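You operate a simulated robot arm through the tools that you are given. There is no shell and no other tool. Be economical: measure what you need, move in short steps, check, and stop when the job is done.

The job below is to be done with a simulated robot arm. You get a single attempt, and the scene is never put back.

TASK
Clear the drive fault in the order on the fault card.
Fine: the status display names the drive; press each key once; the line ends on.
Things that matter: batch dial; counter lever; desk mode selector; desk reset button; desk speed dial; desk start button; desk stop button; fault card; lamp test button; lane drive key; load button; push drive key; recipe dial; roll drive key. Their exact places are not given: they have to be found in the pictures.

Only the result counts: the job must be done as asked and must still hold three seconds after the hand-in. Knocking over, shifting, dropping, spilling or breaking anything else fails it.

THE ROBOT
A 6-joint arm with a two-finger parallel gripper on a trunk, on a base that drives. Base frame: it is fixed to the floor where the robot stands at the start and does not move with it; the origin is under the middle of the robot, x ahead of it, y to its left, z up. Units: mm, degrees, N and s.
Its first joint turns from -166.0 to 166.0 degrees. Places, roughly: batch dial [800, -500, 1000]; counter lever [900, -300, 1200]; desk mode selector [800, 0, 1000]; desk reset button [700, -300, 900]; desk speed dial [800, -700, 1000]; desk start button [700, -100, 900]; desk stop button [700, 0, 900]; fault card [900, 0, 1200]; lamp test button [700, -600, 900]; lane drive key [900, -500, 1200]; load button [700, -400, 900]; push drive key [900, -800, 1200]; recipe dial [800, -200, 1000]; roll drive key [900, -600, 1200]; status display [900, -600, 1500]. Payload 3.91 kg.
The tool frame sits at the grasp point between the pads (the TCP): z along the fingers, y along the line on which they close. The tips reach 30 mm beyond it. The gripper opens to 110 mm. The fingers are 20 mm wide and 10 mm thick; the gripper's body (48 by 112 mm) begins 55 mm behind the TCP.
Orientation is told as [roll, pitch, yaw] about the base's x, y, z axes, in that order, counted from this pose: with the fingers straight down and closing along the base's y, the tool's x points along the base's -x, its y along +y and its z along -z.

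THE INTERFACE
- The arm moves only by the tool play_rows. Its arguments are lists of equal length, an entry for each row: "fingers": the opening in per cent of the stroke, from 0 (shut) to 100 (fully open); "dp": the shift along the tool's x, y, z in mm, a list of three; "dr": the turn, a rotation vector about the tool's x, y, z in rad, a list of three. In form: {"fingers": [fingers, ...], "dp": [[dx, dy, dz], ...], "dr": [[rx, ry, rz], ...]}. A call has 1 to 8 rows; each row is the pose to reach, as a shift and turn from the pose commanded when the call began, along the tool's axes at that moment. A row lasts 0.2 s, in which the tool goes at most 50 mm and 8.6 degrees; a call with a longer step from one row to the next is refused whole, and so is a gripper value outside its range. A pose out of reach is approached as far as the arm can. The call stops where the force on the tool passes 40 N (or 10 N more than at its start, if that is more) or the arm is blocked; 0.2 s more then pass. Each finger travels about 153 mm/s and halts on what it meets, pressing with about 28 N; the grip force reading is that of the motor and also rises with nothing between the fingers. The clock runs only during rows and for 0.2 s after the last one: add rows that repeat a pose to give the fingers time. The reply holds the time, the measured pose of the TCP, the force on the tool along the base axes, the opening and the grip force, in the units named above and with some noise, with the torque about the TCP (base axes, N m) and any sound that the robot's microphone picked up.
- Cameras (640 x 400 px; columns grow to the right, rows downward): "scene" is now at [202.6, 176.6, 1398.4]; the picture's right is [-0.64, -0.77, 0.00], its down [-0.22, 0.18, -0.96] and it looks along [0.74, -0.61, -0.28] (base axes); focal length 265 px, centre (320, 200). "wrist" rides on the gripper at [72, 17, -103] in the tool frame; the picture's right is [-0.23, 0.97, 0.00], its down [-0.76, -0.18, -0.62] and it looks along [-0.61, -0.14, 0.78] (tool axes); focal length 222 px, centre (320, 200).
- capture(camera): a new picture of that camera. It takes no simulated time.
- drive_base(legs): drives the robot by 1 to 6 legs, each [ahead, turn to the left] in mm and degrees, along the robot's own axes; the way and the turn of a leg run together, so that a leg with both is an arc; at most 1500 mm and 180 degrees a leg. The arm and the cameras ride along, it lands a little off, and it stops where it bumps. It gives what a move gives.
- turn_head(pan, tilt): turns the head with the scene camera to pan (to the left, within 120 degrees either way) and tilt (down, from -29 to 69), counted from straight ahead of the robot. It gives what a move gives.
- measure_at(camera, pixels): for up to 12 pixels [column, row] of the newest picture of that camera ("zoom" is the newest enlarged one), the place [x, y, z] in the base frame of the surface seen there, good to about 2 mm. It takes no simulated time.
- zoom(camera, box): a new picture of the part [left, top, right, bottom] of that camera's present view, enlarged. It takes no simulated time.
- close_job(): hands the job in; it is judged then, once.

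Go step by step. Measure first, check grasps and placings, and put right what went wrong. The budget is 80 turns and 48 pictures, counting those below and the enlarged ones. Unless the task says otherwise, let go and move clear before handing in, and close with one line.

The tools are called after "Emit:" as name(argument=value, ...) on one line, values as JSON. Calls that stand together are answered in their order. play_rows: Moves the arm, as the interface text tells. Its arguments: {"type":"object","properties":{"fingers":{"type":"array"},"dp":{"type":"array"},"dr":{"type":"array"}},"required":["fingers","dp","dr"]} The other tools are called the same way: drive_base (legs) drives the base; turn_head (pan, tilt) turns the head that bears the scene camera; capture (camera) takes a picture; measure_at (camera, pixels) gives the place of the surface under pixels of a picture; zoom (camera, box) takes an enlarged picture of a part of a camera's view; close_job () hands the job in.

At the start:

```text
t: 0.0
tool_pos: [532.5, -353.5, 1324.4]
tcp_rot: [-0.1, 0.0, 0.0]
wrist_force: [-0.1, 0.0, 0.6]
wrist_torque: [0.0, -0.01, -0.01]
finger_gap: 110.0
gripper_force: 0.0
robot x, y, heading: [0.1, -1.3, -0.1]
head pan, tilt: [-39.6, 16.2]
```

scene: 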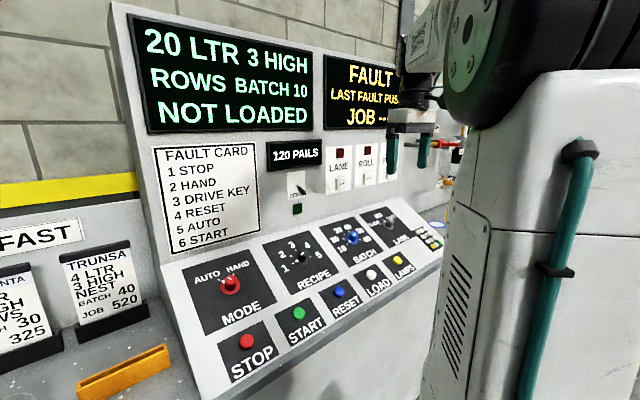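
wrist: 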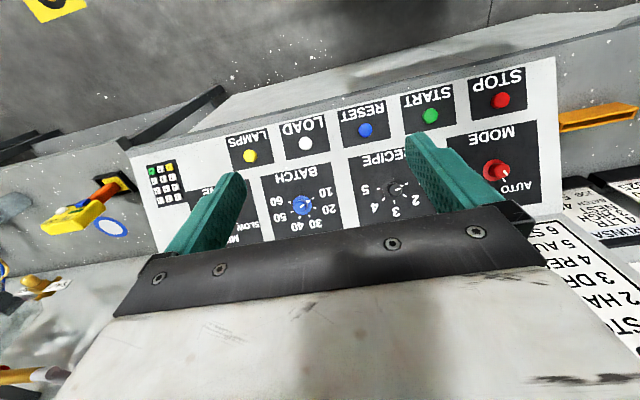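

The card reads STOP, HAND, DRIVE KEY, RESET, AUTO, START, and the display seems to say "LAST FAULT PUS.." at (365,97), partly hidden. I zoom in on the display and keys, and on the desk.

Emit:
zoom(camera="scene", box=[260, 40, 460, 220])

Emit:
zoom(camera="scene", box=[170, 240, 370, 390])

Emit:
measure_at(camera="scene", pixels=[[246, 342], [300, 313], [339, 291], [231, 284], [190, 300], [270, 280], [340, 152], [337, 186], [365, 180], [230, 180], [256, 360], [120, 10]])

```text
2.22 times, centred on (360, 130) of scene
```

zoom: 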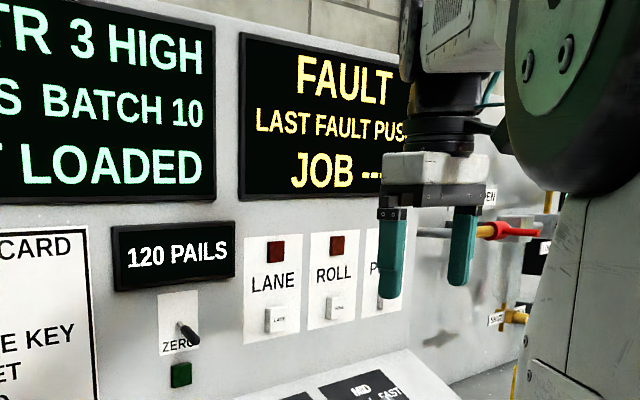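

```text
2.67 times, centred on (270, 315) of scene
```

zoom: 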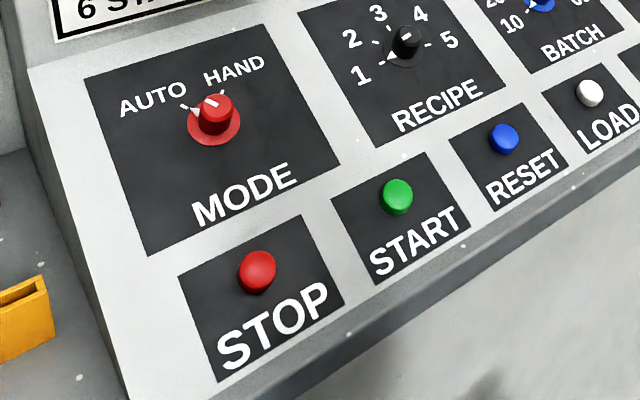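

```text
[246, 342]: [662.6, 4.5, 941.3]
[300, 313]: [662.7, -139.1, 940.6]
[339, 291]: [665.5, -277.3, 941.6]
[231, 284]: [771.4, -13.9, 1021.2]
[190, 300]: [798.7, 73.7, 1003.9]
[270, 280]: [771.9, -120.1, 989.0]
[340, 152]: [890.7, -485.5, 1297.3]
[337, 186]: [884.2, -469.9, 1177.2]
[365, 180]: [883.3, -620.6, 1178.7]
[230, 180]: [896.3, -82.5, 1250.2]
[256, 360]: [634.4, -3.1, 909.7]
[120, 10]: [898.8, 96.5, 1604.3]
```

The display hides its last letter behind the hand, so I'll confirm PUSH once the arm is clear. The desk slopes about 30° with STOP's top near (663,4,941), so I move above STOP with shut fingers tilted normal to the desk.

Emit:
play_rows(fingers=[0, 0, 0, 0, 0, 0, 0, 0], dp=[[-8, 35, 30], [-16, 70, 60], [-25, 105, 90], [-33, 141, 120], [-42, 176, 150], [-50, 211, 180], [-58, 246, 210], [-67, 282, 240]], dr=[[0, -0.065, 0], [0, -0.13, 0], [0, -0.195, 0], [0, -0.26, 0], [0, -0.325, 0], [0, -0.39, 0], [0, -0.455, 0], [0, -0.52, 0]])

```text
t: 1.8
tool_pos: [600.5, -71.3, 1083.4]
tcp_rot: [0.0, -29.8, 0.0]
wrist_force: [0.1, 0.2, -0.6]
wrist_torque: [0.0, 0.0, -0.01]
finger_gap: 0.1
gripper_force: 28.4
robot x, y, heading: [-4.7, -1.3, 0.0]
head pan, tilt: [-39.6, 16.2]
```

The arm is over the desk at 30° tilt. I look at the display and keys, now unobstructed perhaps, and through the wrist camera.

Emit:
capture(camera="scene")

Emit:
capture(camera="wrist")

```text
43 pictures are left
```

scene: 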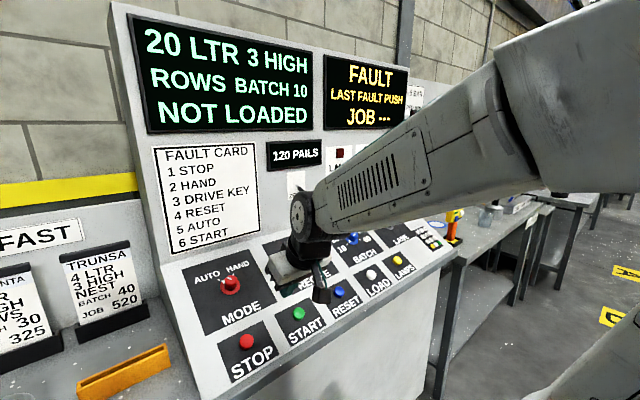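

```text
42 pictures are left
```

wrist: 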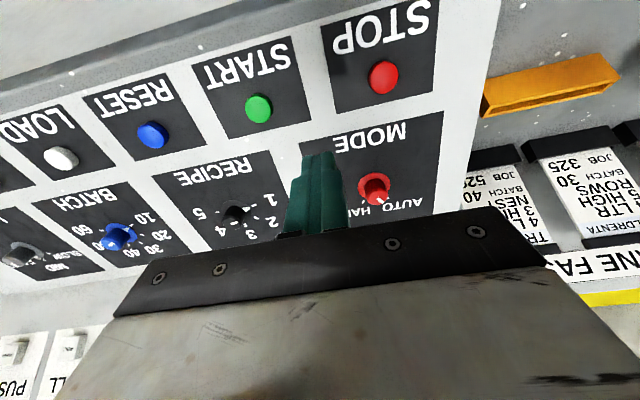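

The display now reads LAST FAULT PUSH, so the push drive key is the one. I measure the buttons and the knob in the wrist picture.

Emit:
measure_at(camera="wrist", pixels=[[384, 75], [259, 107], [152, 134], [374, 186], [340, 100], [200, 120], [375, 192], [355, 200], [384, 65], [384, 85]])

Emit:
zoom(camera="wrist", box=[320, 120, 440, 220])

```text
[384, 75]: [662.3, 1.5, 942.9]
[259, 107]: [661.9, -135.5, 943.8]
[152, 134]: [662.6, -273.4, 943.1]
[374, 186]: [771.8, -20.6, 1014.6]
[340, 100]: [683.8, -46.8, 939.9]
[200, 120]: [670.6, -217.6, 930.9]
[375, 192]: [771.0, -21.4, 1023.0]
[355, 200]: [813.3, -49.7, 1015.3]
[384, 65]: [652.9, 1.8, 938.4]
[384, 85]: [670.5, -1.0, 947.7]
```

```text
4.00 times, centred on (380, 170) of wrist
```

zoom: 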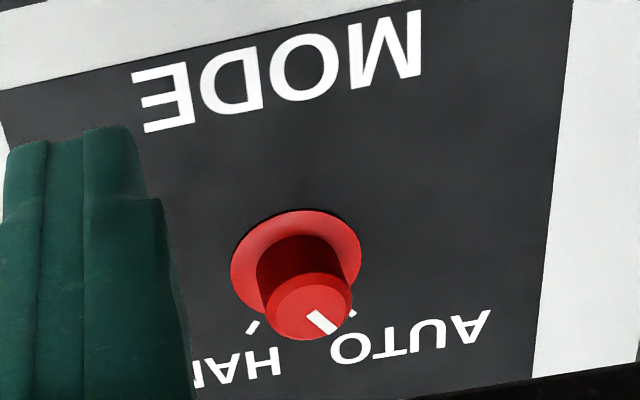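

STOP's cap is centred at about (662,2,943) and protrudes about 13 mm; in the tool frame that is (16,73,153). I move to roughly 20 mm above it.

Emit:
play_rows(fingers=[0, 0, 0, 0], dp=[[8, 36, 25], [16, 73, 50], [16, 73, 98], [16, 73, 102]], dr=[[0, 0, 0], [0, 0, 0], [0, 0, 0], [0, 0, 0]])

Emit:
capture(camera="wrist")

```text
t: 2.8
tool_pos: [636.2, 1.6, 988.6]
tcp_rot: [0.0, -29.8, 0.1]
wrist_force: [0.3, 0.5, -0.2]
wrist_torque: [0.03, -0.01, -0.01]
finger_gap: 0.0
gripper_force: 27.6
robot x, y, heading: [-0.8, 0.8, 0.1]
head pan, tilt: [-39.6, 16.2]
```

```text
40 pictures are left
```

wrist: 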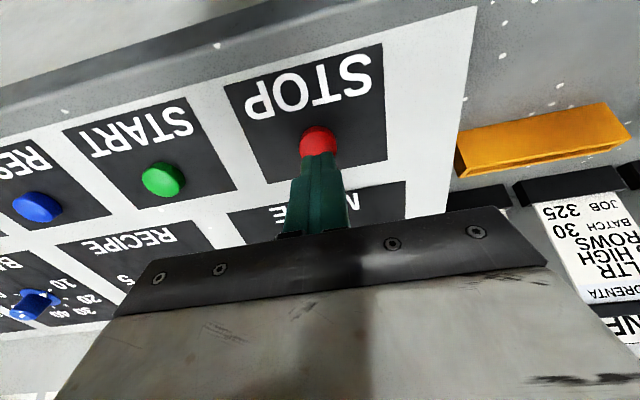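

The tip is lined up with STOP about 22 mm off. I press a few mm and come back.

Emit:
play_rows(fingers=[0, 0, 0, 0, 0, 0], dp=[[0, 0, 15], [0, 0, 22], [0, 0, 26], [0, 0, 29], [0, 0, 29], [0, 0, 0]], dr=[[0, 0, 0], [0, 0, 0], [0, 0, 0], [0, 0, 0], [0, 0, 0], [0, 0, 0]])

Emit:
capture(camera="scene")

```text
t: 4.2
tool_pos: [635.8, 1.5, 987.5]
tcp_rot: [0.0, -29.8, 0.2]
wrist_force: [-1.4, 0.2, -0.1]
wrist_torque: [-0.02, 0.04, 0.0]
finger_gap: 0.0
gripper_force: 28.1
robot x, y, heading: [-0.1, -2.3, -0.1]
head pan, tilt: [-39.6, 16.2]
heard: click
```

```text
39 pictures are left
```

scene: 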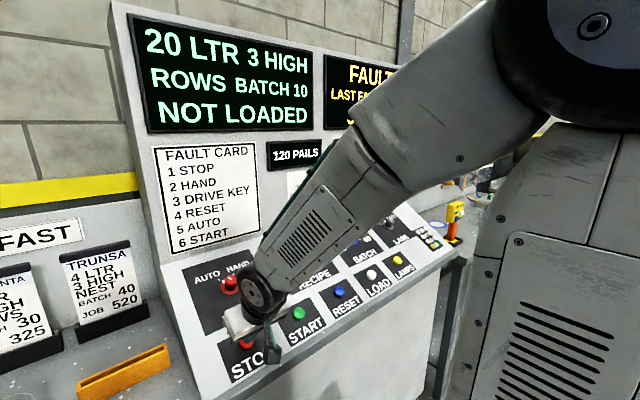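

STOP clicked. Next is the mode knob, top near (773,-20,1024): I back off, open partly, and hover above it.

Emit:
play_rows(fingers=[0, 20, 45, 45, 45, 45], dp=[[0, 0, -40], [-40, -7, -65], [-80, -14, -74], [-115, -21, -74], [-137, -21, -74], [-137, -21, -74]], dr=[[0, 0, 0], [0, 0, 0], [0, 0, 0], [0, 0, 0], [0, 0, 0], [0, 0, 0]])

Emit:
capture(camera="wrist")

Emit:
zoom(camera="scene", box=[170, 230, 330, 330])

```text
t: 5.6
tool_pos: [718.8, -16.6, 1120.7]
tcp_rot: [0.0, -29.8, 0.0]
wrist_force: [0.2, -1.1, -0.1]
wrist_torque: [-0.02, 0.01, -0.02]
finger_gap: 49.4
gripper_force: 0.0
robot x, y, heading: [1.6, 1.1, -0.0]
head pan, tilt: [-39.6, 16.2]
```

```text
38 pictures are left
```

wrist: 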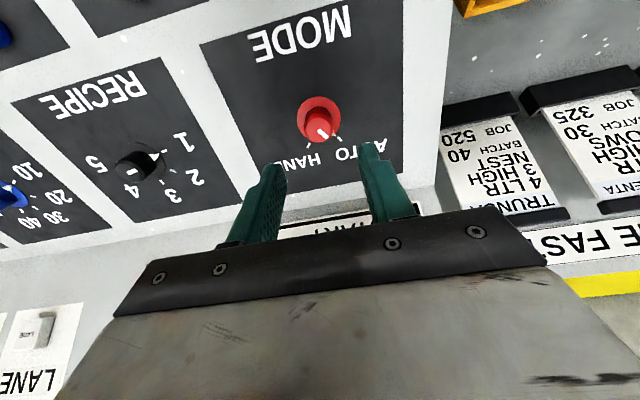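

```text
4.00 times, centred on (250, 280) of scene
```

zoom: 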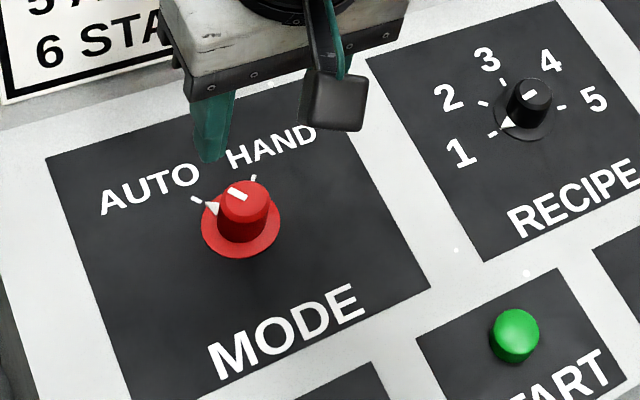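

The knob's pointer sits at the AUTO tick. I zoom the wrist view to measure knob, ticks and angle.

Emit:
zoom(camera="wrist", box=[260, 80, 380, 155])

```text
5.33 times, centred on (320, 118) of wrist
```

zoom: 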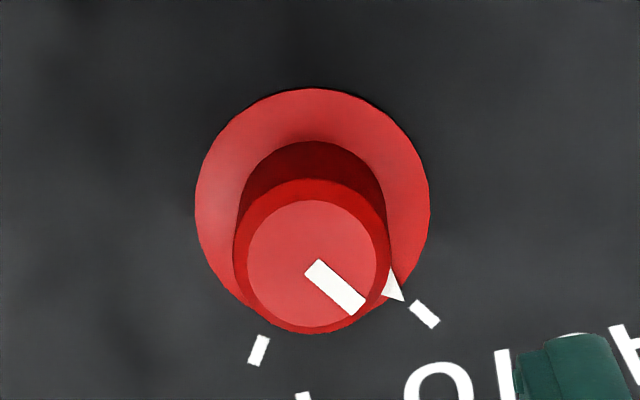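

Emit:
measure_at(camera="zoom", pixels=[[312, 264], [258, 350], [425, 314], [312, 100], [205, 205], [420, 205], [252, 264], [372, 264], [312, 206], [312, 320], [100, 100], [312, 30]])

```text
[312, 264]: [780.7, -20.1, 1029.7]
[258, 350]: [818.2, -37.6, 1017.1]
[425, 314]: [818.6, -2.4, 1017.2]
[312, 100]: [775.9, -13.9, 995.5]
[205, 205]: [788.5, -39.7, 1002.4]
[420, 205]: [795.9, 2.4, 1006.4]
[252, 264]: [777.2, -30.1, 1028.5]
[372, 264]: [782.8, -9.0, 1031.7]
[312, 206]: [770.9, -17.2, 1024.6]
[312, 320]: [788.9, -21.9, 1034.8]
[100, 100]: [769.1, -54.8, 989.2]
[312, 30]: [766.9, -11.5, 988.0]
```

The knob's axis meets the top at (780.5,-20,1030), height about 30 mm, and the ticks are about ±34° either side. I pre-turn the tool -34°, then lower over the knob with fingers open.

Emit:
play_rows(fingers=[45, 45, 45, 45, 45, 45, 45], dp=[[-8.5, -3, 0], [-8.5, -3, 0], [-8.5, -3, 0], [-8.5, -3, 0], [-8.5, -3, 40], [-8.5, -3, 75], [-8.5, -3, 75]], dr=[[0, 0, -0.148], [0, 0, -0.296], [0, 0, -0.444], [0, 0, -0.593], [0, 0, -0.593], [0, 0, -0.593], [0, 0, -0.593]])

Emit:
capture(camera="wrist")

```text
t: 7.2
tool_pos: [762.6, -21.9, 1058.3]
tcp_rot: [-17.9, -24.3, 37.8]
wrist_force: [0.7, 0.0, 0.7]
wrist_torque: [0.02, 0.0, -0.02]
finger_gap: 49.4
gripper_force: 0.1
robot x, y, heading: [-0.0, -0.3, -0.1]
head pan, tilt: [-39.6, 16.2]
```

```text
35 pictures are left
```

wrist: 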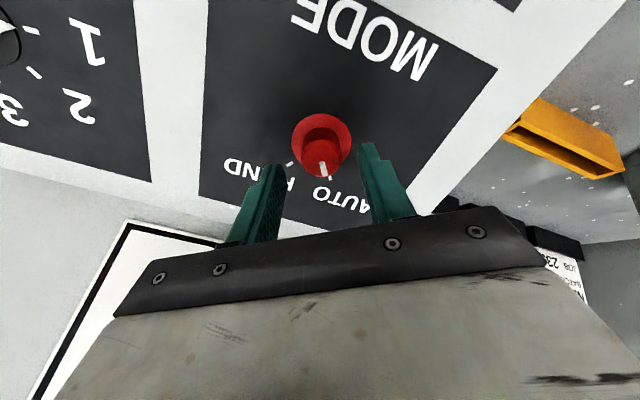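

Aligned over the knob. I lower the last 24 mm and close.

Emit:
play_rows(fingers=[45, 45, 0, 0, 0], dp=[[0, 0, 14], [0, 0, 24], [0, 0, 24], [0, 0, 24], [0, 0, 24]], dr=[[0, 0, 0], [0, 0, 0], [0, 0, 0], [0, 0, 0], [0, 0, 0]])

```text
t: 8.4
tool_pos: [773.1, -22.4, 1036.2]
tcp_rot: [-17.7, -24.2, 37.9]
wrist_force: [-11.4, 13.3, -8.2]
wrist_torque: [0.27, -0.27, 0.15]
finger_gap: 29.3
gripper_force: 45.2
robot x, y, heading: [3.0, 3.3, 0.4]
head pan, tilt: [-39.6, 16.2]
```

Gripped at 29 mm, with about 19 N along tool +y, meaning I'm slightly off-centre; I shift 1.5 mm along +y to relieve it.

Emit:
play_rows(fingers=[0, 0], dp=[[0, 1.5, 0], [0, 1.5, 0]], dr=[[0, 0, 0], [0, 0, 0]])

```text
t: 9.0
tool_pos: [773.1, -22.2, 1035.5]
tcp_rot: [-17.8, -24.2, 37.8]
wrist_force: [-6.9, 5.7, -10.7]
wrist_torque: [-0.52, 0.51, -0.27]
finger_gap: 29.1
gripper_force: 44.8
robot x, y, heading: [3.8, -3.2, 0.1]
head pan, tilt: [-39.6, 16.2]
```

The force has dropped. Now I turn +68° about the tool axis towards HAND.

Emit:
play_rows(fingers=[0, 0, 0, 0, 0, 0, 0, 0], dp=[[0, 0, 0], [0, 0, 0], [0, 0, 0], [0, 0, 0], [0, 0, 0], [0, 0, 0], [0, 0, 0], [0, 0, 0]], dr=[[0, 0, 0.148], [0, 0, 0.296], [0, 0, 0.444], [0, 0, 0.593], [0, 0, 0.741], [0, 0, 0.889], [0, 0, 1.037], [0, 0, 1.186]])

Emit:
capture(camera="wrist")

```text
t: 10.9
tool_pos: [775.3, -19.0, 1036.3]
tcp_rot: [17.7, -24.2, -37.7]
wrist_force: [2.9, 5.2, -2.3]
wrist_torque: [0.56, -0.43, 0.27]
finger_gap: 29.4
gripper_force: 45.3
robot x, y, heading: [-1.2, 1.9, 0.3]
head pan, tilt: [-39.6, 16.2]
stopped in row 8: the force on the tool passed its limit at 40 N (the readings are from after the stop); the commanded pose is now the measured one
```

```text
34 pictures are left
```

wrist: 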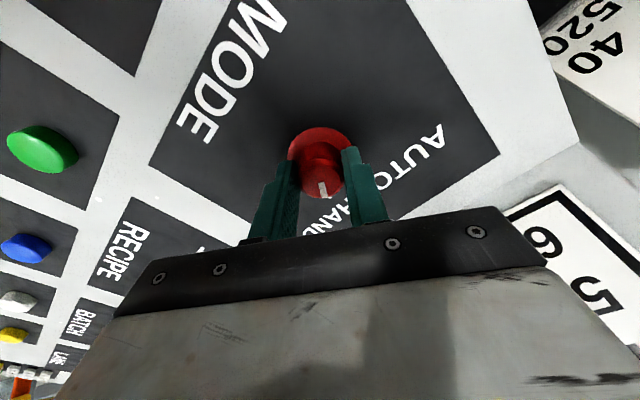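

The knob's line turned with the hand and it hit its stop at about 68°, pointing to HAND. I let go, back off, untwist and check.

Emit:
play_rows(fingers=[45, 45, 45, 45, 45, 45, 45, 45], dp=[[0, 0, 0], [0, 0, 0], [0, 0, -30], [0, 0, -70], [0, 0, -90], [0, 0, -90], [0, 0, -90], [0, 0, -90]], dr=[[0, 0, 0], [0, 0, 0], [0, 0, 0], [0, 0, -0.1], [0, 0, -0.248], [0, 0, -0.396], [0, 0, -0.5], [0, 0, -0.593]])

Emit:
capture(camera="wrist")

Emit:
zoom(camera="scene", box=[170, 230, 330, 330])

```text
t: 12.7
tool_pos: [729.2, -18.9, 1114.5]
tcp_rot: [-0.1, -29.5, 0.2]
wrist_force: [-0.1, 0.7, 0.1]
wrist_torque: [0.01, 0.0, -0.06]
finger_gap: 49.7
gripper_force: 0.0
robot x, y, heading: [4.2, 3.0, 0.1]
head pan, tilt: [-39.6, 16.2]
```

```text
33 pictures are left
```

wrist: 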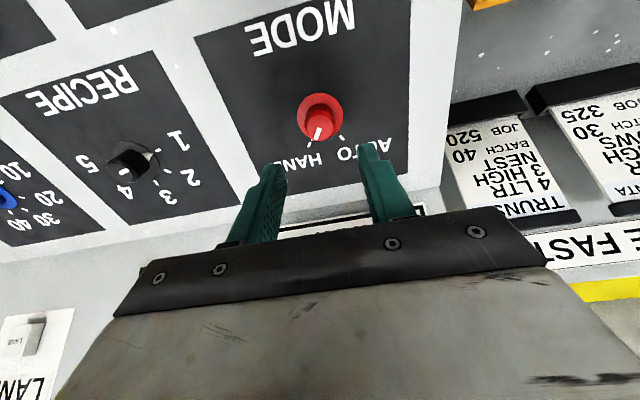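

```text
4.00 times, centred on (250, 280) of scene
```

zoom: 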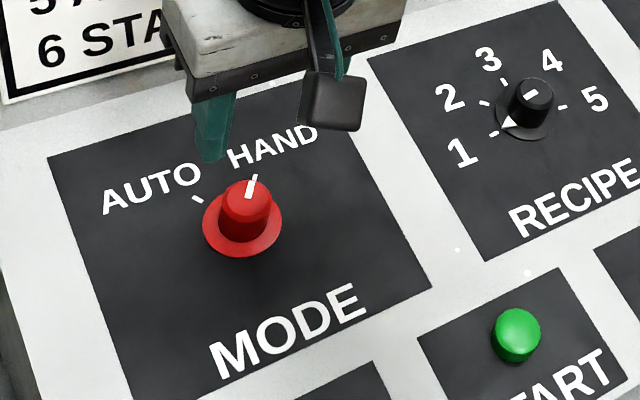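

The selector is at HAND now. Next is the push drive key, further right (y≈-770) than comfortable reach, so I draw the arm back and look at the right side before driving.

Emit:
play_rows(fingers=[45, 30, 0, 0, 0, 0, 0, 0], dp=[[0, 0, -45], [10, -30, -80], [20, -70, -100], [30, -110, -120], [40, -150, -140], [50, -190, -165], [58, -225, -190], [66, -262, -215]], dr=[[0, 0, 0], [0, 0, 0], [0, 0, 0], [0, 0, 0], [0, 0, 0], [0, 0, 0], [0, 0, 0], [0, 0, 0]])

Emit:
turn_head(pan=-75, tilt=35)

Emit:
capture(camera="scene")

Emit:
turn_head(pan=0, tilt=40)

Emit:
capture(camera="scene")

```text
t: 14.5
tool_pos: [567.8, -282.6, 1268.4]
tcp_rot: [0.0, -29.6, 0.1]
wrist_force: [0.4, -0.5, -0.2]
wrist_torque: [0.01, 0.03, 0.01]
finger_gap: 0.0
gripper_force: 27.5
robot x, y, heading: [1.1, 2.7, 0.1]
head pan, tilt: [-39.6, 16.2]
```

```text
t: 15.5
tool_pos: [566.9, -281.2, 1268.9]
tcp_rot: [0.0, -29.5, 0.1]
wrist_force: [0.1, -0.2, -0.3]
wrist_torque: [-0.01, 0.01, -0.01]
finger_gap: 0.0
gripper_force: 28.1
robot x, y, heading: [0.3, 0.6, -0.2]
head pan, tilt: [-75.0, 35.0]
```

```text
31 pictures are left
```

scene: 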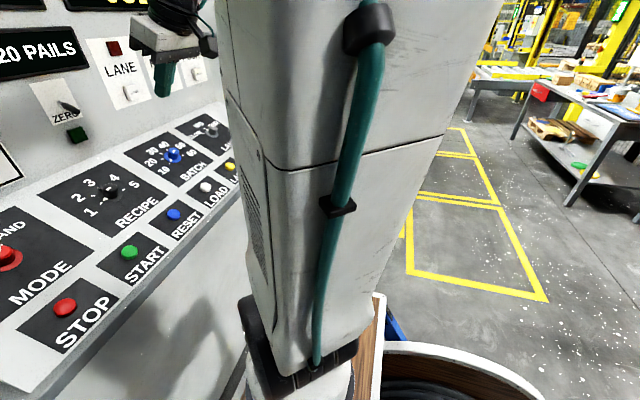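

```text
t: 17.0
tool_pos: [566.8, -281.1, 1267.0]
tcp_rot: [0.0, -29.6, 0.1]
wrist_force: [0.4, 0.6, 0.5]
wrist_torque: [0.02, 0.0, 0.03]
finger_gap: 0.1
gripper_force: 27.8
robot x, y, heading: [2.6, 1.9, 0.0]
head pan, tilt: [0.0, 40.0]
```

```text
30 pictures are left
```

scene: 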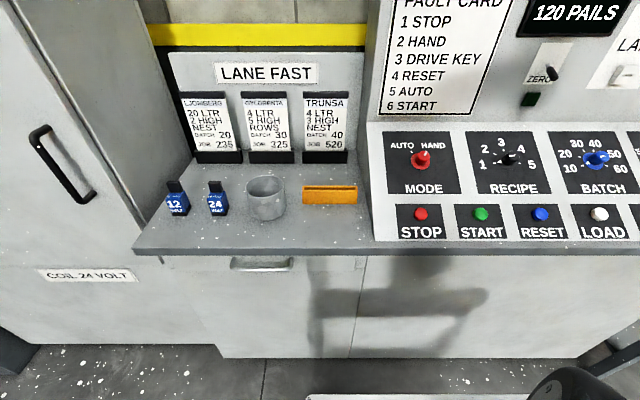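

In the first view there's a rounded rim at (430,360) near the robot's right; it may be an object or the robot's own base. I look that way and measure it.

Emit:
turn_head(pan=-110, tilt=50)

Emit:
capture(camera="scene")

Emit:
measure_at(camera="scene", pixels=[[320, 60], [320, 200], [320, 300], [400, 250], [500, 250], [250, 250], [420, 350], [560, 350], [200, 330], [320, 380]])

```text
t: 18.9
tool_pos: [567.6, -280.0, 1269.8]
tcp_rot: [0.0, -29.6, 0.1]
wrist_force: [-0.5, 0.5, 0.5]
wrist_torque: [-0.01, 0.01, 0.0]
finger_gap: 0.2
gripper_force: 28.3
robot x, y, heading: [-1.3, 0.9, -0.1]
head pan, tilt: [-110.0, 50.0]
```

```text
29 pictures are left
```

scene: 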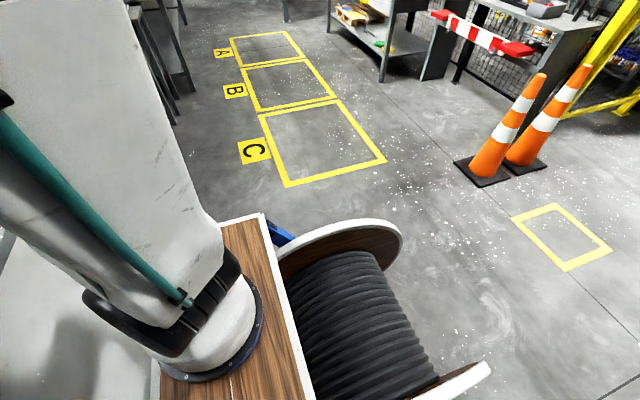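

```text
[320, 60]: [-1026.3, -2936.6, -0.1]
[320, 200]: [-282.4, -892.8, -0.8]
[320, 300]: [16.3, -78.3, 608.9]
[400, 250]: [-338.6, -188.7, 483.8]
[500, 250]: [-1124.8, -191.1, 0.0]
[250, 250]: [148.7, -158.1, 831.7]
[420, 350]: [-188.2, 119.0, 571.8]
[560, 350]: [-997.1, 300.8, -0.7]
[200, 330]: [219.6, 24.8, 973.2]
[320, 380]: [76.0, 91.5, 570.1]
```

The reel and wood deck are the robot's own, and the floor to the right is clear. I drive: turn right 90°, ahead 420 mm, turn left 90°.

Emit:
drive_base(legs=[[0, -90], [420, 0], [0, 90]])

Emit:
turn_head(pan=-25, tilt=16)

Emit:
capture(camera="scene")

```text
t: 29.2
tool_pos: [544.9, -715.0, 1268.4]
tcp_rot: [0.0, -29.6, -1.2]
wrist_force: [0.8, -0.7, 0.8]
wrist_torque: [0.02, -0.03, 0.0]
finger_gap: 0.0
gripper_force: 27.8
robot x, y, heading: [-18.0, -420.1, -1.0]
head pan, tilt: [-110.0, 50.0]
```

```text
t: 30.8
tool_pos: [544.3, -715.2, 1267.4]
tcp_rot: [0.0, -29.6, -1.1]
wrist_force: [0.4, 0.7, -0.4]
wrist_torque: [0.03, -0.01, -0.02]
finger_gap: 0.0
gripper_force: 27.5
robot x, y, heading: [-19.3, -422.2, -1.0]
head pan, tilt: [-25.0, 16.0]
```

```text
28 pictures are left
```

scene: 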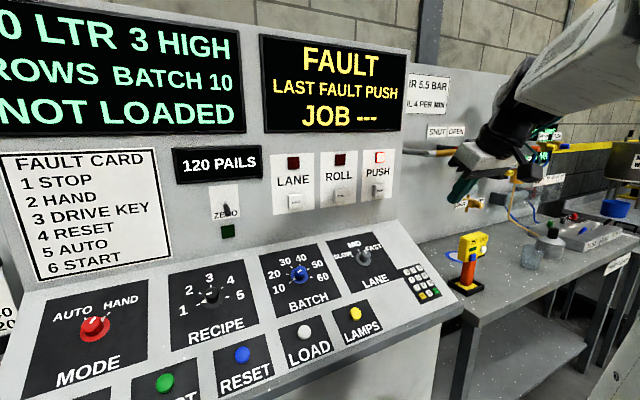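

The PUSH lamp at (379,157) is lit, its key at (376,190). I zoom and measure the key.

Emit:
zoom(camera="scene", box=[265, 135, 405, 222])

Emit:
measure_at(camera="scene", pixels=[[375, 191], [375, 205], [376, 186], [385, 205], [338, 195], [294, 201], [380, 157]])

```text
4.57 times, centred on (335, 178) of scene
```

zoom: 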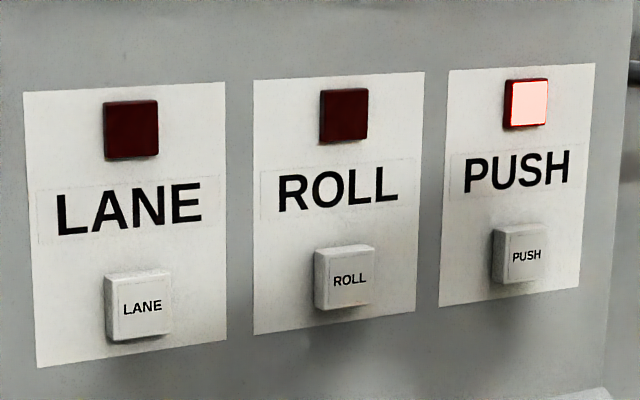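

```text
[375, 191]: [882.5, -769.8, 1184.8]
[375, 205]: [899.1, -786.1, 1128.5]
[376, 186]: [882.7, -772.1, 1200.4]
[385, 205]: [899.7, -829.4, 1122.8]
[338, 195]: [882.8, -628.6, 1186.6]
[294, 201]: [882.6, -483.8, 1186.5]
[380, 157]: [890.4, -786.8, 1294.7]
```

Emit:
measure_at(camera="zoom", pixels=[[526, 254], [508, 254], [543, 254], [526, 234], [526, 276], [140, 305], [526, 105]])

```text
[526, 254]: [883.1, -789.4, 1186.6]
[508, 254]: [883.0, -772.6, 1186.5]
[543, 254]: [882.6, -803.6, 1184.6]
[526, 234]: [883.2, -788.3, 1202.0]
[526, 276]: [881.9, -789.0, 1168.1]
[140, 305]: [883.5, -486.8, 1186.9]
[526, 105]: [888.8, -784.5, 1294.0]
```

Key face centre is (883,-788,1185) with panel at x=899. I pitch the tool to horizontal while moving to line up with it, well off the panel.

Emit:
play_rows(fingers=[0, 0, 0, 0, 0, 0, 0, 0], dp=[[-6, -9, 15], [-12, -18, 30], [-18, -27, 46], [-24, -36, 61], [-30, -45, 77], [-36, -54, 92], [-42, -63, 107], [-47, -71, 122]], dr=[[0, -0.148, 0], [0, -0.296, 0], [0, -0.444, 0], [0, -0.592, 0], [0, -0.74, 0], [0, -0.888, 0], [0, -1.036, 0], [0, -1.054, 0]])

Emit:
capture(camera="scene")

Emit:
capture(camera="wrist")

```text
t: 32.6
tool_pos: [643.7, -787.6, 1185.4]
tcp_rot: [-168.9, -90.0, 167.7]
wrist_force: [-0.3, 0.1, -0.3]
wrist_torque: [-0.04, 0.03, -0.03]
finger_gap: 0.0
gripper_force: 28.0
robot x, y, heading: [-15.7, -421.8, -1.4]
head pan, tilt: [-25.0, 16.0]
```

```text
26 pictures are left
```

scene: 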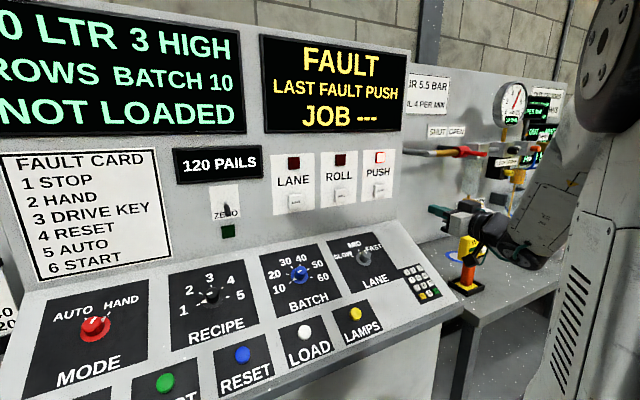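

```text
25 pictures are left
```

wrist: 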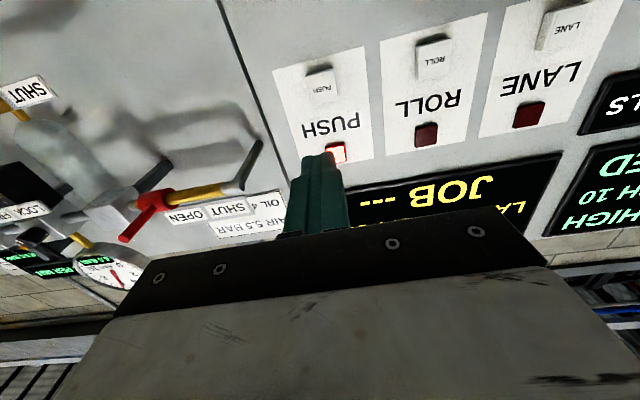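

The tool faces the panel below the level of the lamp, in line with the key. The valve lever near (245,165) could be close, so I measure it and the key here.

Emit:
measure_at(camera="wrist", pixels=[[322, 86], [335, 80], [312, 90], [245, 165], [190, 195], [140, 222], [110, 200], [165, 190]])

Emit:
play_rows(fingers=[0, 0, 0, 0], dp=[[0, 1, 45], [0, 2, 90], [0, 3, 120], [0, 3, 120]], dr=[[0, 0, 0], [0, 0, 0], [0, 0, 0], [0, 0, 0]])

Emit:
capture(camera="wrist")

```text
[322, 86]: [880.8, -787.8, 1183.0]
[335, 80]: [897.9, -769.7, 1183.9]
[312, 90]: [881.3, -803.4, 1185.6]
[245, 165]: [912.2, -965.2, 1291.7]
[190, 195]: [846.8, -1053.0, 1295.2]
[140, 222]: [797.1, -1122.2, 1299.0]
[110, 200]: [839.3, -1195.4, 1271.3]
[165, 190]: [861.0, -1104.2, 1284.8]
```

```text
t: 33.6
tool_pos: [762.8, -785.3, 1183.4]
tcp_rot: [101.7, -89.9, -102.8]
wrist_force: [-0.6, -0.6, -0.4]
wrist_torque: [-0.05, -0.02, 0.02]
finger_gap: 0.0
gripper_force: 27.8
robot x, y, heading: [-18.0, -418.8, -1.3]
head pan, tilt: [-25.0, 16.0]
```

```text
24 pictures are left
```

wrist: 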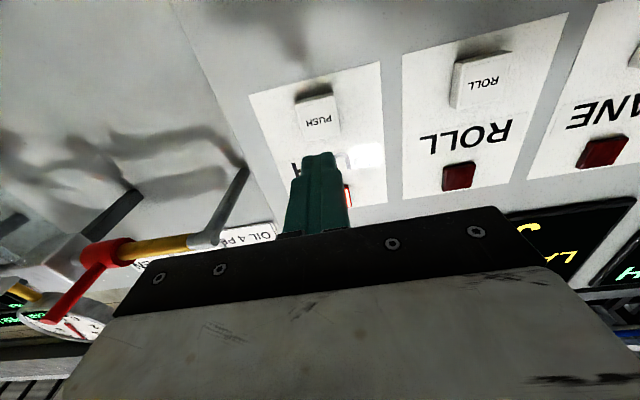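

The lever is well clear, and the key lies 89 mm ahead of the tips. I press it a few mm once and draw back.

Emit:
play_rows(fingers=[0, 0, 0, 0, 0, 0, 0, 0], dp=[[0, 0, 40], [0, 0, 75], [0, 0, 87], [0, 0, 92], [0, 0, 96], [0, 0, 96], [0, 0, 60], [0, 0, 20]], dr=[[0, 0, 0], [0, 0, 0], [0, 0, 0], [0, 0, 0], [0, 0, 0], [0, 0, 0], [0, 0, 0], [0, 0, 0]])

Emit:
capture(camera="scene")

```text
t: 35.4
tool_pos: [782.8, -787.9, 1184.6]
tcp_rot: [73.0, -89.9, -74.1]
wrist_force: [-0.8, 0.0, -0.5]
wrist_torque: [0.0, -0.04, 0.04]
finger_gap: 0.3
gripper_force: 28.5
robot x, y, heading: [-17.4, -423.0, -1.3]
head pan, tilt: [-25.0, 16.0]
heard: click
```

```text
23 pictures are left
```

scene: 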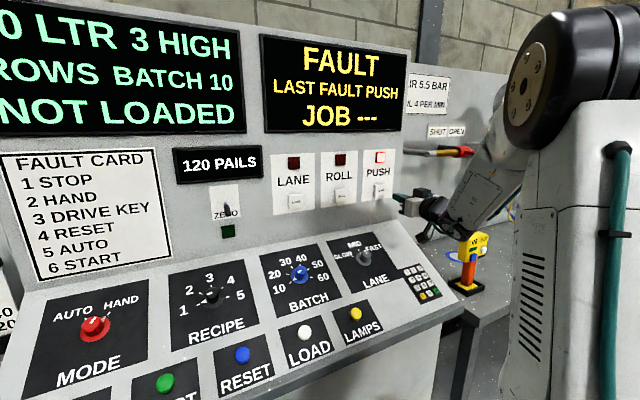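

The key clicked. Next RESET at about (663,-273,943): I back off, pitch back to the desk angle and move left.

Emit:
play_rows(fingers=[0, 0, 0, 0, 0, 0, 0, 0], dp=[[0, 0, -45], [0, 0, -90], [0, 10, -130], [0, 45, -160], [0, 85, -180], [0, 130, -185], [0, 175, -185], [0, 220, -185]], dr=[[0, 0, 0], [0, 0.149, 0], [0, 0.298, 0], [0, 0.447, 0], [0, 0.596, 0], [0, 0.745, 0], [0, 0.894, 0], [0, 1.043, 0]])

Emit:
play_rows(fingers=[0, 0, 0, 0, 0, 0, 0], dp=[[0, 45, 15], [10, 90, 30], [20, 135, 45], [28, 180, 60], [35, 220, 75], [42, 260, 90], [42, 290, 100]], dr=[[0, 0, 0.02], [0, 0, 0.02], [0, 0, 0.02], [0, 0, 0.02], [0, 0, 0.02], [0, 0, 0.02], [0, 0, 0.02]])

Emit:
capture(camera="wrist")

```text
t: 37.2
tool_pos: [603.4, -563.4, 1184.3]
tcp_rot: [0.0, -30.1, -1.0]
wrist_force: [0.7, -0.4, -0.1]
wrist_torque: [0.04, 0.01, 0.02]
finger_gap: 0.0
gripper_force: 27.9
robot x, y, heading: [-18.7, -422.9, -1.4]
head pan, tilt: [-25.0, 16.0]
```

```text
t: 38.8
tool_pos: [622.6, -273.8, 1078.9]
tcp_rot: [0.7, -30.3, -2.5]
wrist_force: [0.1, 0.0, -0.7]
wrist_torque: [-0.03, 0.02, 0.0]
finger_gap: 0.0
gripper_force: 28.0
robot x, y, heading: [-13.9, -421.4, -1.2]
head pan, tilt: [-25.0, 16.0]
```

```text
22 pictures are left
```

wrist: 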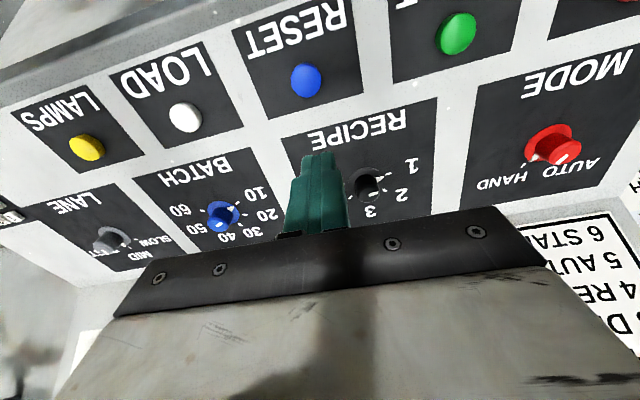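

RESET is at (306,80), START at (457,33), mode knob (555,145). I measure them from here.

Emit:
measure_at(camera="wrist", pixels=[[306, 78], [306, 68], [306, 88], [295, 80], [317, 78], [457, 33], [560, 155]])

```text
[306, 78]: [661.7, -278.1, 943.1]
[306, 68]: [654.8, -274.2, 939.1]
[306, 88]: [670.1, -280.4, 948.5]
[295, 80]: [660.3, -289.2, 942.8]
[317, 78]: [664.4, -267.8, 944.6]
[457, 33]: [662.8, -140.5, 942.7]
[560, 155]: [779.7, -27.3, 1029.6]
```

RESET's cap is centred on (662,-278,943), contact about 107 mm along the tool axis. I hover 22 mm short of it and check.

Emit:
play_rows(fingers=[0, 0, 0, 0], dp=[[20, -2, 20], [34.5, -2.5, 50], [34.5, -2.5, 85], [34.5, -2.5, 85]], dr=[[0, 0, -0.02], [0, 0, -0.02], [0, 0, -0.02], [0, 0, -0.02]])

Emit:
capture(camera="wrist")

```text
t: 39.8
tool_pos: [634.9, -276.2, 987.7]
tcp_rot: [0.0, -30.2, -1.2]
wrist_force: [-0.3, 0.9, -0.1]
wrist_torque: [-0.02, 0.0, 0.0]
finger_gap: 0.0
gripper_force: 28.0
robot x, y, heading: [-17.3, -418.0, -1.2]
head pan, tilt: [-25.0, 16.0]
```

```text
21 pictures are left
```

wrist: 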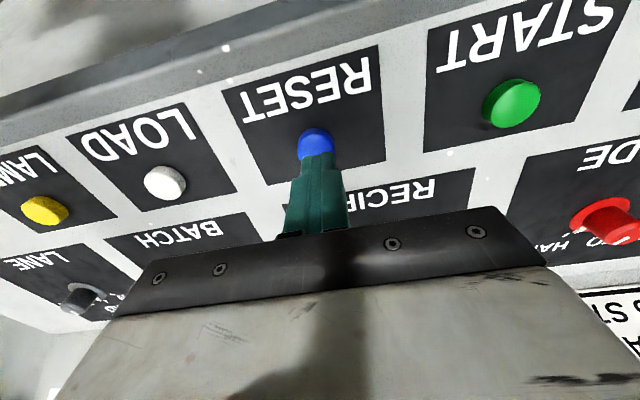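

Lined up on RESET as it was on STOP. I press once and retract.

Emit:
play_rows(fingers=[0, 0, 0, 0, 0, 0], dp=[[0, 0, 15], [0, 0, 22], [0, 0, 26], [0, 0, 29], [0, 0, 29], [0, 0, 0]], dr=[[0, 0, 0], [0, 0, 0], [0, 0, 0], [0, 0, 0], [0, 0, 0], [0, 0, 0]])

Emit:
capture(camera="scene")

```text
t: 41.2
tool_pos: [636.7, -276.0, 987.8]
tcp_rot: [0.0, -30.3, -1.2]
wrist_force: [0.0, 0.1, 0.3]
wrist_torque: [-0.01, 0.01, 0.0]
finger_gap: 0.0
gripper_force: 27.7
robot x, y, heading: [-14.8, -422.8, -0.9]
head pan, tilt: [-25.0, 16.0]
heard: click
```

```text
20 pictures are left
```

scene: 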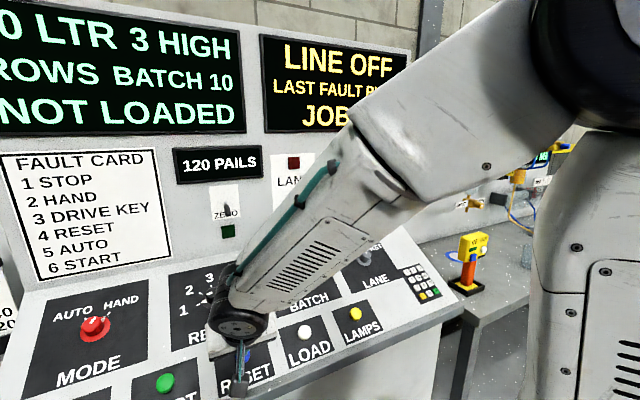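

The display now reads LINE OFF: the fault is reset. Now the selector back to AUTO; I retract and hover over the knob with fingers opened.

Emit:
play_rows(fingers=[0, 0, 20, 45, 45, 45, 45, 45], dp=[[0, 0, -40], [-20, 35, -65], [-45, 75, -73], [-70, 115, -73], [-95, 155, -73], [-117, 195, -73], [-130, 230, -73], [-139, 253, -73]], dr=[[0, 0, 0], [0, 0, 0], [0, 0, 0], [0, 0, 0.1], [0, 0, 0.248], [0, 0, 0.396], [0, 0, 0.5], [0, 0, 0.593]])

Emit:
zoom(camera="wrist", box=[240, 60, 400, 160])

```text
t: 43.0
tool_pos: [726.5, -23.2, 1122.6]
tcp_rot: [18.2, -24.6, -39.4]
wrist_force: [-0.3, 0.6, 0.3]
wrist_torque: [0.02, 0.03, 0.01]
finger_gap: 49.4
gripper_force: 0.0
robot x, y, heading: [-16.4, -420.3, -1.0]
head pan, tilt: [-25.0, 16.0]
```

```text
4.00 times, centred on (320, 110) of wrist
```

zoom: 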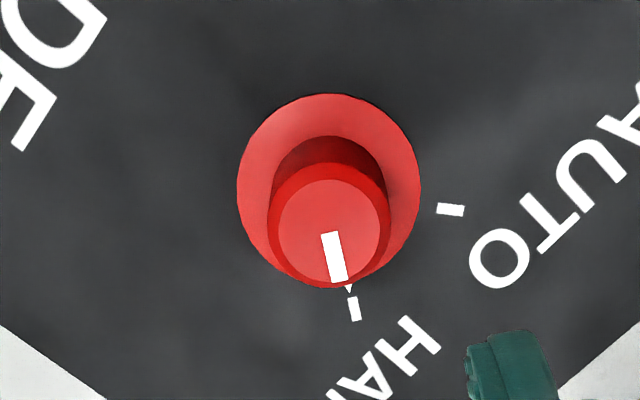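

Emit:
measure_at(camera="zoom", pixels=[[333, 233], [283, 233], [385, 233], [333, 185], [333, 278], [450, 210], [355, 310]])

```text
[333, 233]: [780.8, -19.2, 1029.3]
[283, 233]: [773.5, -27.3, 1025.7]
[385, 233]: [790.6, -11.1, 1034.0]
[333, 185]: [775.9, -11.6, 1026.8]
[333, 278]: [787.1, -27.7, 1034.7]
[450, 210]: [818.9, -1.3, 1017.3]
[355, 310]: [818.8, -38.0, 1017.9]
```

The knob's centre top is (781,-19.5,1030), pointer at HAND. I shift by (2.2,4.2) in the tool plane, lower, and close.

Emit:
play_rows(fingers=[45, 45, 45, 45, 0, 0, 0], dp=[[2.2, 4.2, 30], [2.2, 4.2, 65], [2.2, 4.2, 85], [2.2, 4.2, 97], [2.2, 4.2, 97], [2.2, 4.2, 97], [2.2, 4.2, 97]], dr=[[0, 0, 0], [0, 0, 0], [0, 0, 0], [0, 0, 0], [0, 0, 0], [0, 0, 0], [0, 0, 0]])

```text
t: 44.6
tool_pos: [775.7, -19.8, 1037.3]
tcp_rot: [18.1, -24.7, -39.1]
wrist_force: [16.7, 13.9, -1.6]
wrist_torque: [0.92, -0.45, 0.5]
finger_gap: 29.2
gripper_force: 44.6
robot x, y, heading: [-16.7, -421.6, -1.2]
head pan, tilt: [-25.0, 16.0]
```

Gripped, again with about 20 N along tool +y; I shift 2 mm that way.

Emit:
play_rows(fingers=[0, 0], dp=[[0, 2, 0], [0, 2, 0]], dr=[[0, 0, 0], [0, 0, 0]])

```text
t: 45.2
tool_pos: [776.4, -20.1, 1036.9]
tcp_rot: [18.0, -24.7, -39.2]
wrist_force: [-1.0, -1.1, 3.3]
wrist_torque: [0.47, 0.06, 0.27]
finger_gap: 29.1
gripper_force: 44.7
robot x, y, heading: [-15.8, -421.2, -1.2]
head pan, tilt: [-25.0, 16.0]
```

Centred now. I turn -68° towards AUTO.

Emit:
play_rows(fingers=[0, 0, 0, 0, 0, 0, 0, 0], dp=[[0, 0, 0], [0, 0, 0], [0, 0, 0], [0, 0, 0], [0, 0, 0], [0, 0, 0], [0, 0, 0], [0, 0, 0]], dr=[[0, 0, -0.148], [0, 0, -0.296], [0, 0, -0.444], [0, 0, -0.593], [0, 0, -0.741], [0, 0, -0.889], [0, 0, -1.037], [0, 0, -1.186]])

Emit:
capture(camera="wrist")

```text
t: 47.0
tool_pos: [775.9, -20.4, 1036.8]
tcp_rot: [-18.0, -24.6, 36.9]
wrist_force: [-3.1, -8.6, 4.3]
wrist_torque: [0.87, -0.02, 0.47]
finger_gap: 29.6
gripper_force: 44.9
robot x, y, heading: [-11.8, -419.6, -1.1]
head pan, tilt: [-25.0, 16.0]
```

```text
18 pictures are left
```

wrist: 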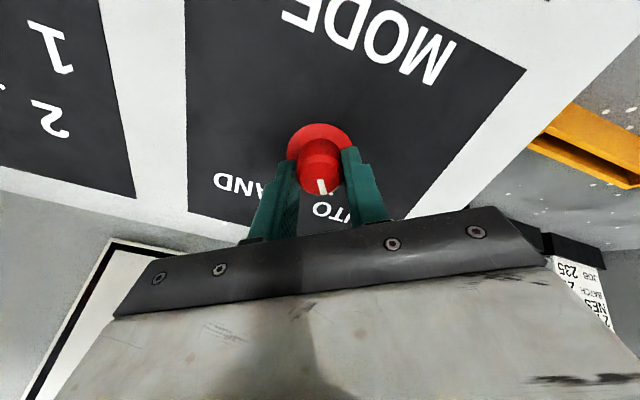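

The knob followed. I release, back off, untwist and check its pointer.

Emit:
play_rows(fingers=[45, 45, 45, 45, 45, 45, 45, 45], dp=[[0, 0, 0], [0, 0, 0], [0, 0, -30], [0, 0, -70], [0, 0, -90], [0, 0, -90], [0, 0, -90], [0, 0, -90]], dr=[[0, 0, 0], [0, 0, 0], [0, 0, 0], [0, 0, 0.1], [0, 0, 0.248], [0, 0, 0.396], [0, 0, 0.5], [0, 0, 0.593]])

Emit:
zoom(camera="wrist", box=[240, 60, 400, 160])

Emit:
capture(camera="wrist")

```text
t: 48.8
tool_pos: [728.8, -18.7, 1115.5]
tcp_rot: [0.1, -30.1, -1.3]
wrist_force: [0.2, 0.3, 0.0]
wrist_torque: [-0.03, -0.01, 0.02]
finger_gap: 49.5
gripper_force: 0.1
robot x, y, heading: [-13.8, -424.8, -1.0]
head pan, tilt: [-25.0, 16.0]
```

```text
4.00 times, centred on (320, 110) of wrist
```

zoom: 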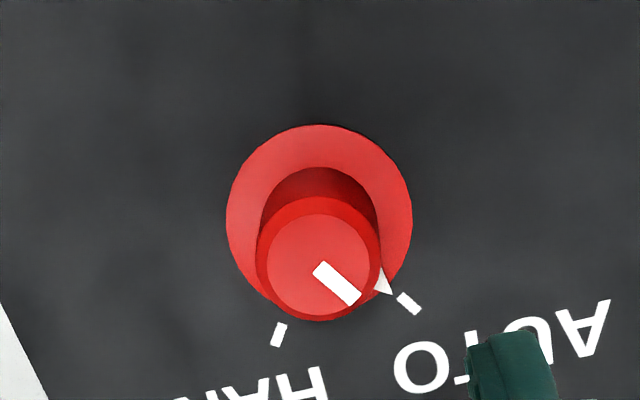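

```text
16 pictures are left
```

wrist: 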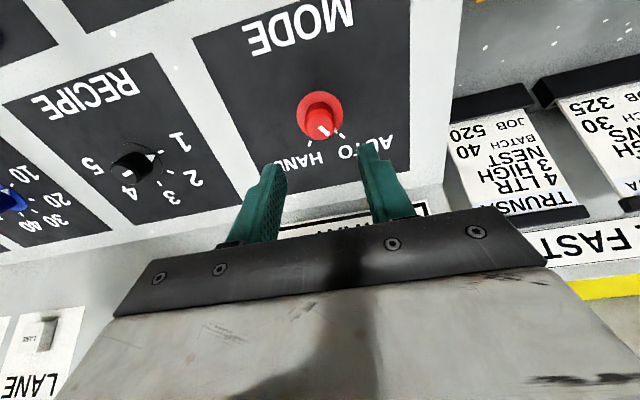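

Pointer is at AUTO. Now START at about (662.5,-139,943): shut the fingers and hover above it.

Emit:
play_rows(fingers=[0, 0, 0, 0, 0, 0, 0], dp=[[36, -30, 0], [70, -60, 0], [105, -90, 0], [142, -121, 0], [142, -121, 40], [142, -121, 62], [142, -121, 62]], dr=[[0, 0, 0], [0, 0, 0], [0, 0, 0], [0, 0, 0], [0, 0, 0], [0, 0, 0], [0, 0, 0]])

Emit:
capture(camera="wrist")

```text
t: 50.4
tool_pos: [637.2, -138.6, 989.3]
tcp_rot: [0.1, -30.2, -1.2]
wrist_force: [0.2, -1.0, -0.4]
wrist_torque: [-0.02, 0.01, -0.04]
finger_gap: 0.1
gripper_force: 28.1
robot x, y, heading: [-14.0, -418.7, -1.1]
head pan, tilt: [-25.0, 16.0]
```

```text
15 pictures are left
```

wrist: 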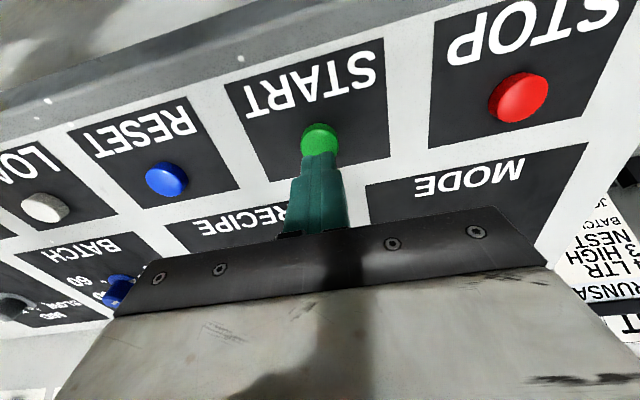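

Lined up on START, about 23 mm off. I press once and retract.

Emit:
play_rows(fingers=[0, 0, 0, 0, 0, 0, 0], dp=[[0, 0, 15], [0, 0, 22], [0, 0, 27], [0, 0, 30], [0, 0, 30], [0, 0, 0], [0, 0, -45]], dr=[[0, 0, 0], [0, 0, 0], [0, 0, 0], [0, 0, 0], [0, 0, 0], [0, 0, 0], [0, 0, 0]])

Emit:
capture(camera="scene")

```text
t: 52.0
tool_pos: [615.4, -140.2, 1028.0]
tcp_rot: [0.0, -30.2, -1.2]
wrist_force: [-0.8, -0.8, 0.0]
wrist_torque: [-0.02, 0.0, -0.02]
finger_gap: 0.0
gripper_force: 28.3
robot x, y, heading: [-15.9, -416.6, -1.2]
head pan, tilt: [-25.0, 16.0]
heard: click
```

```text
14 pictures are left
```

scene: 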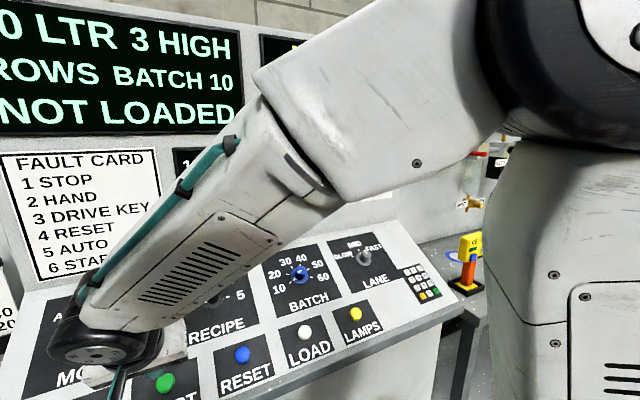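

START clicked, but the arm hides the status display. I move the arm up and right to clear, then look.

Emit:
play_rows(fingers=[0, 0, 0, 0, 0, 0, 0, 0], dp=[[0, 0, -45], [0, -40, -70], [0, -80, -95], [0, -120, -120], [0, -165, -140], [0, -210, -155], [0, -255, -165], [0, -300, -165]], dr=[[0, 0, 0], [0, 0, 0], [0, 0, 0], [0, 0, 0], [0, 0, 0], [0, 0, 0], [0, 0, 0], [0, 0, 0]])

Emit:
play_rows(fingers=[0, 0, 0, 0, 0], dp=[[0, -45, 0], [0, -90, 0], [0, -135, 0], [0, -180, 0], [0, -220, 0]], dr=[[0, 0, 0], [0, 0, 0], [0, 0, 0], [0, 0, 0], [0, 0, 0]])

Emit:
capture(camera="scene")

```text
t: 53.8
tool_pos: [525.1, -437.8, 1173.8]
tcp_rot: [0.1, -30.1, -1.3]
wrist_force: [0.9, 0.3, 0.3]
wrist_torque: [-0.02, -0.03, -0.01]
finger_gap: 0.0
gripper_force: 27.6
robot x, y, heading: [-16.9, -420.6, -1.1]
head pan, tilt: [-25.0, 16.0]
```

```text
t: 55.0
tool_pos: [521.7, -653.3, 1172.3]
tcp_rot: [0.0, -30.4, -1.2]
wrist_force: [0.8, -0.8, 1.2]
wrist_torque: [-0.04, 0.0, 0.02]
finger_gap: 0.0
gripper_force: 28.5
robot x, y, heading: [-19.6, -424.4, -1.3]
head pan, tilt: [-25.0, 16.0]
```

```text
13 pictures are left
```

scene: 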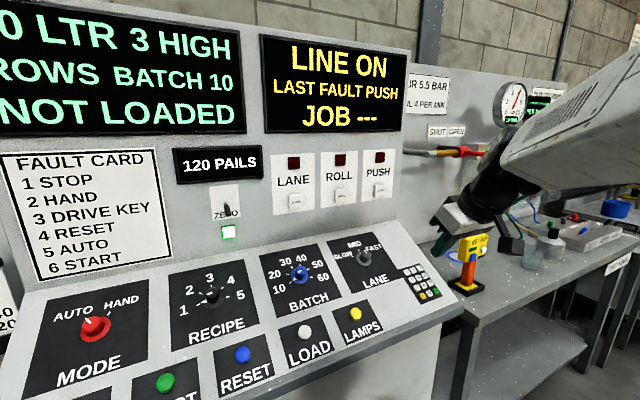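

The display reads LINE ON, the PUSH lamp is out and the mode selector is at AUTO. The arm is clear, so I hand in.

Emit:
close_job()

```text
The job is handed in.
```

The drive fault is cleared: I did STOP, HAND, PUSH drive key, RESET, AUTO and START in card order, pressing each key once, and the display now reads LINE ON.
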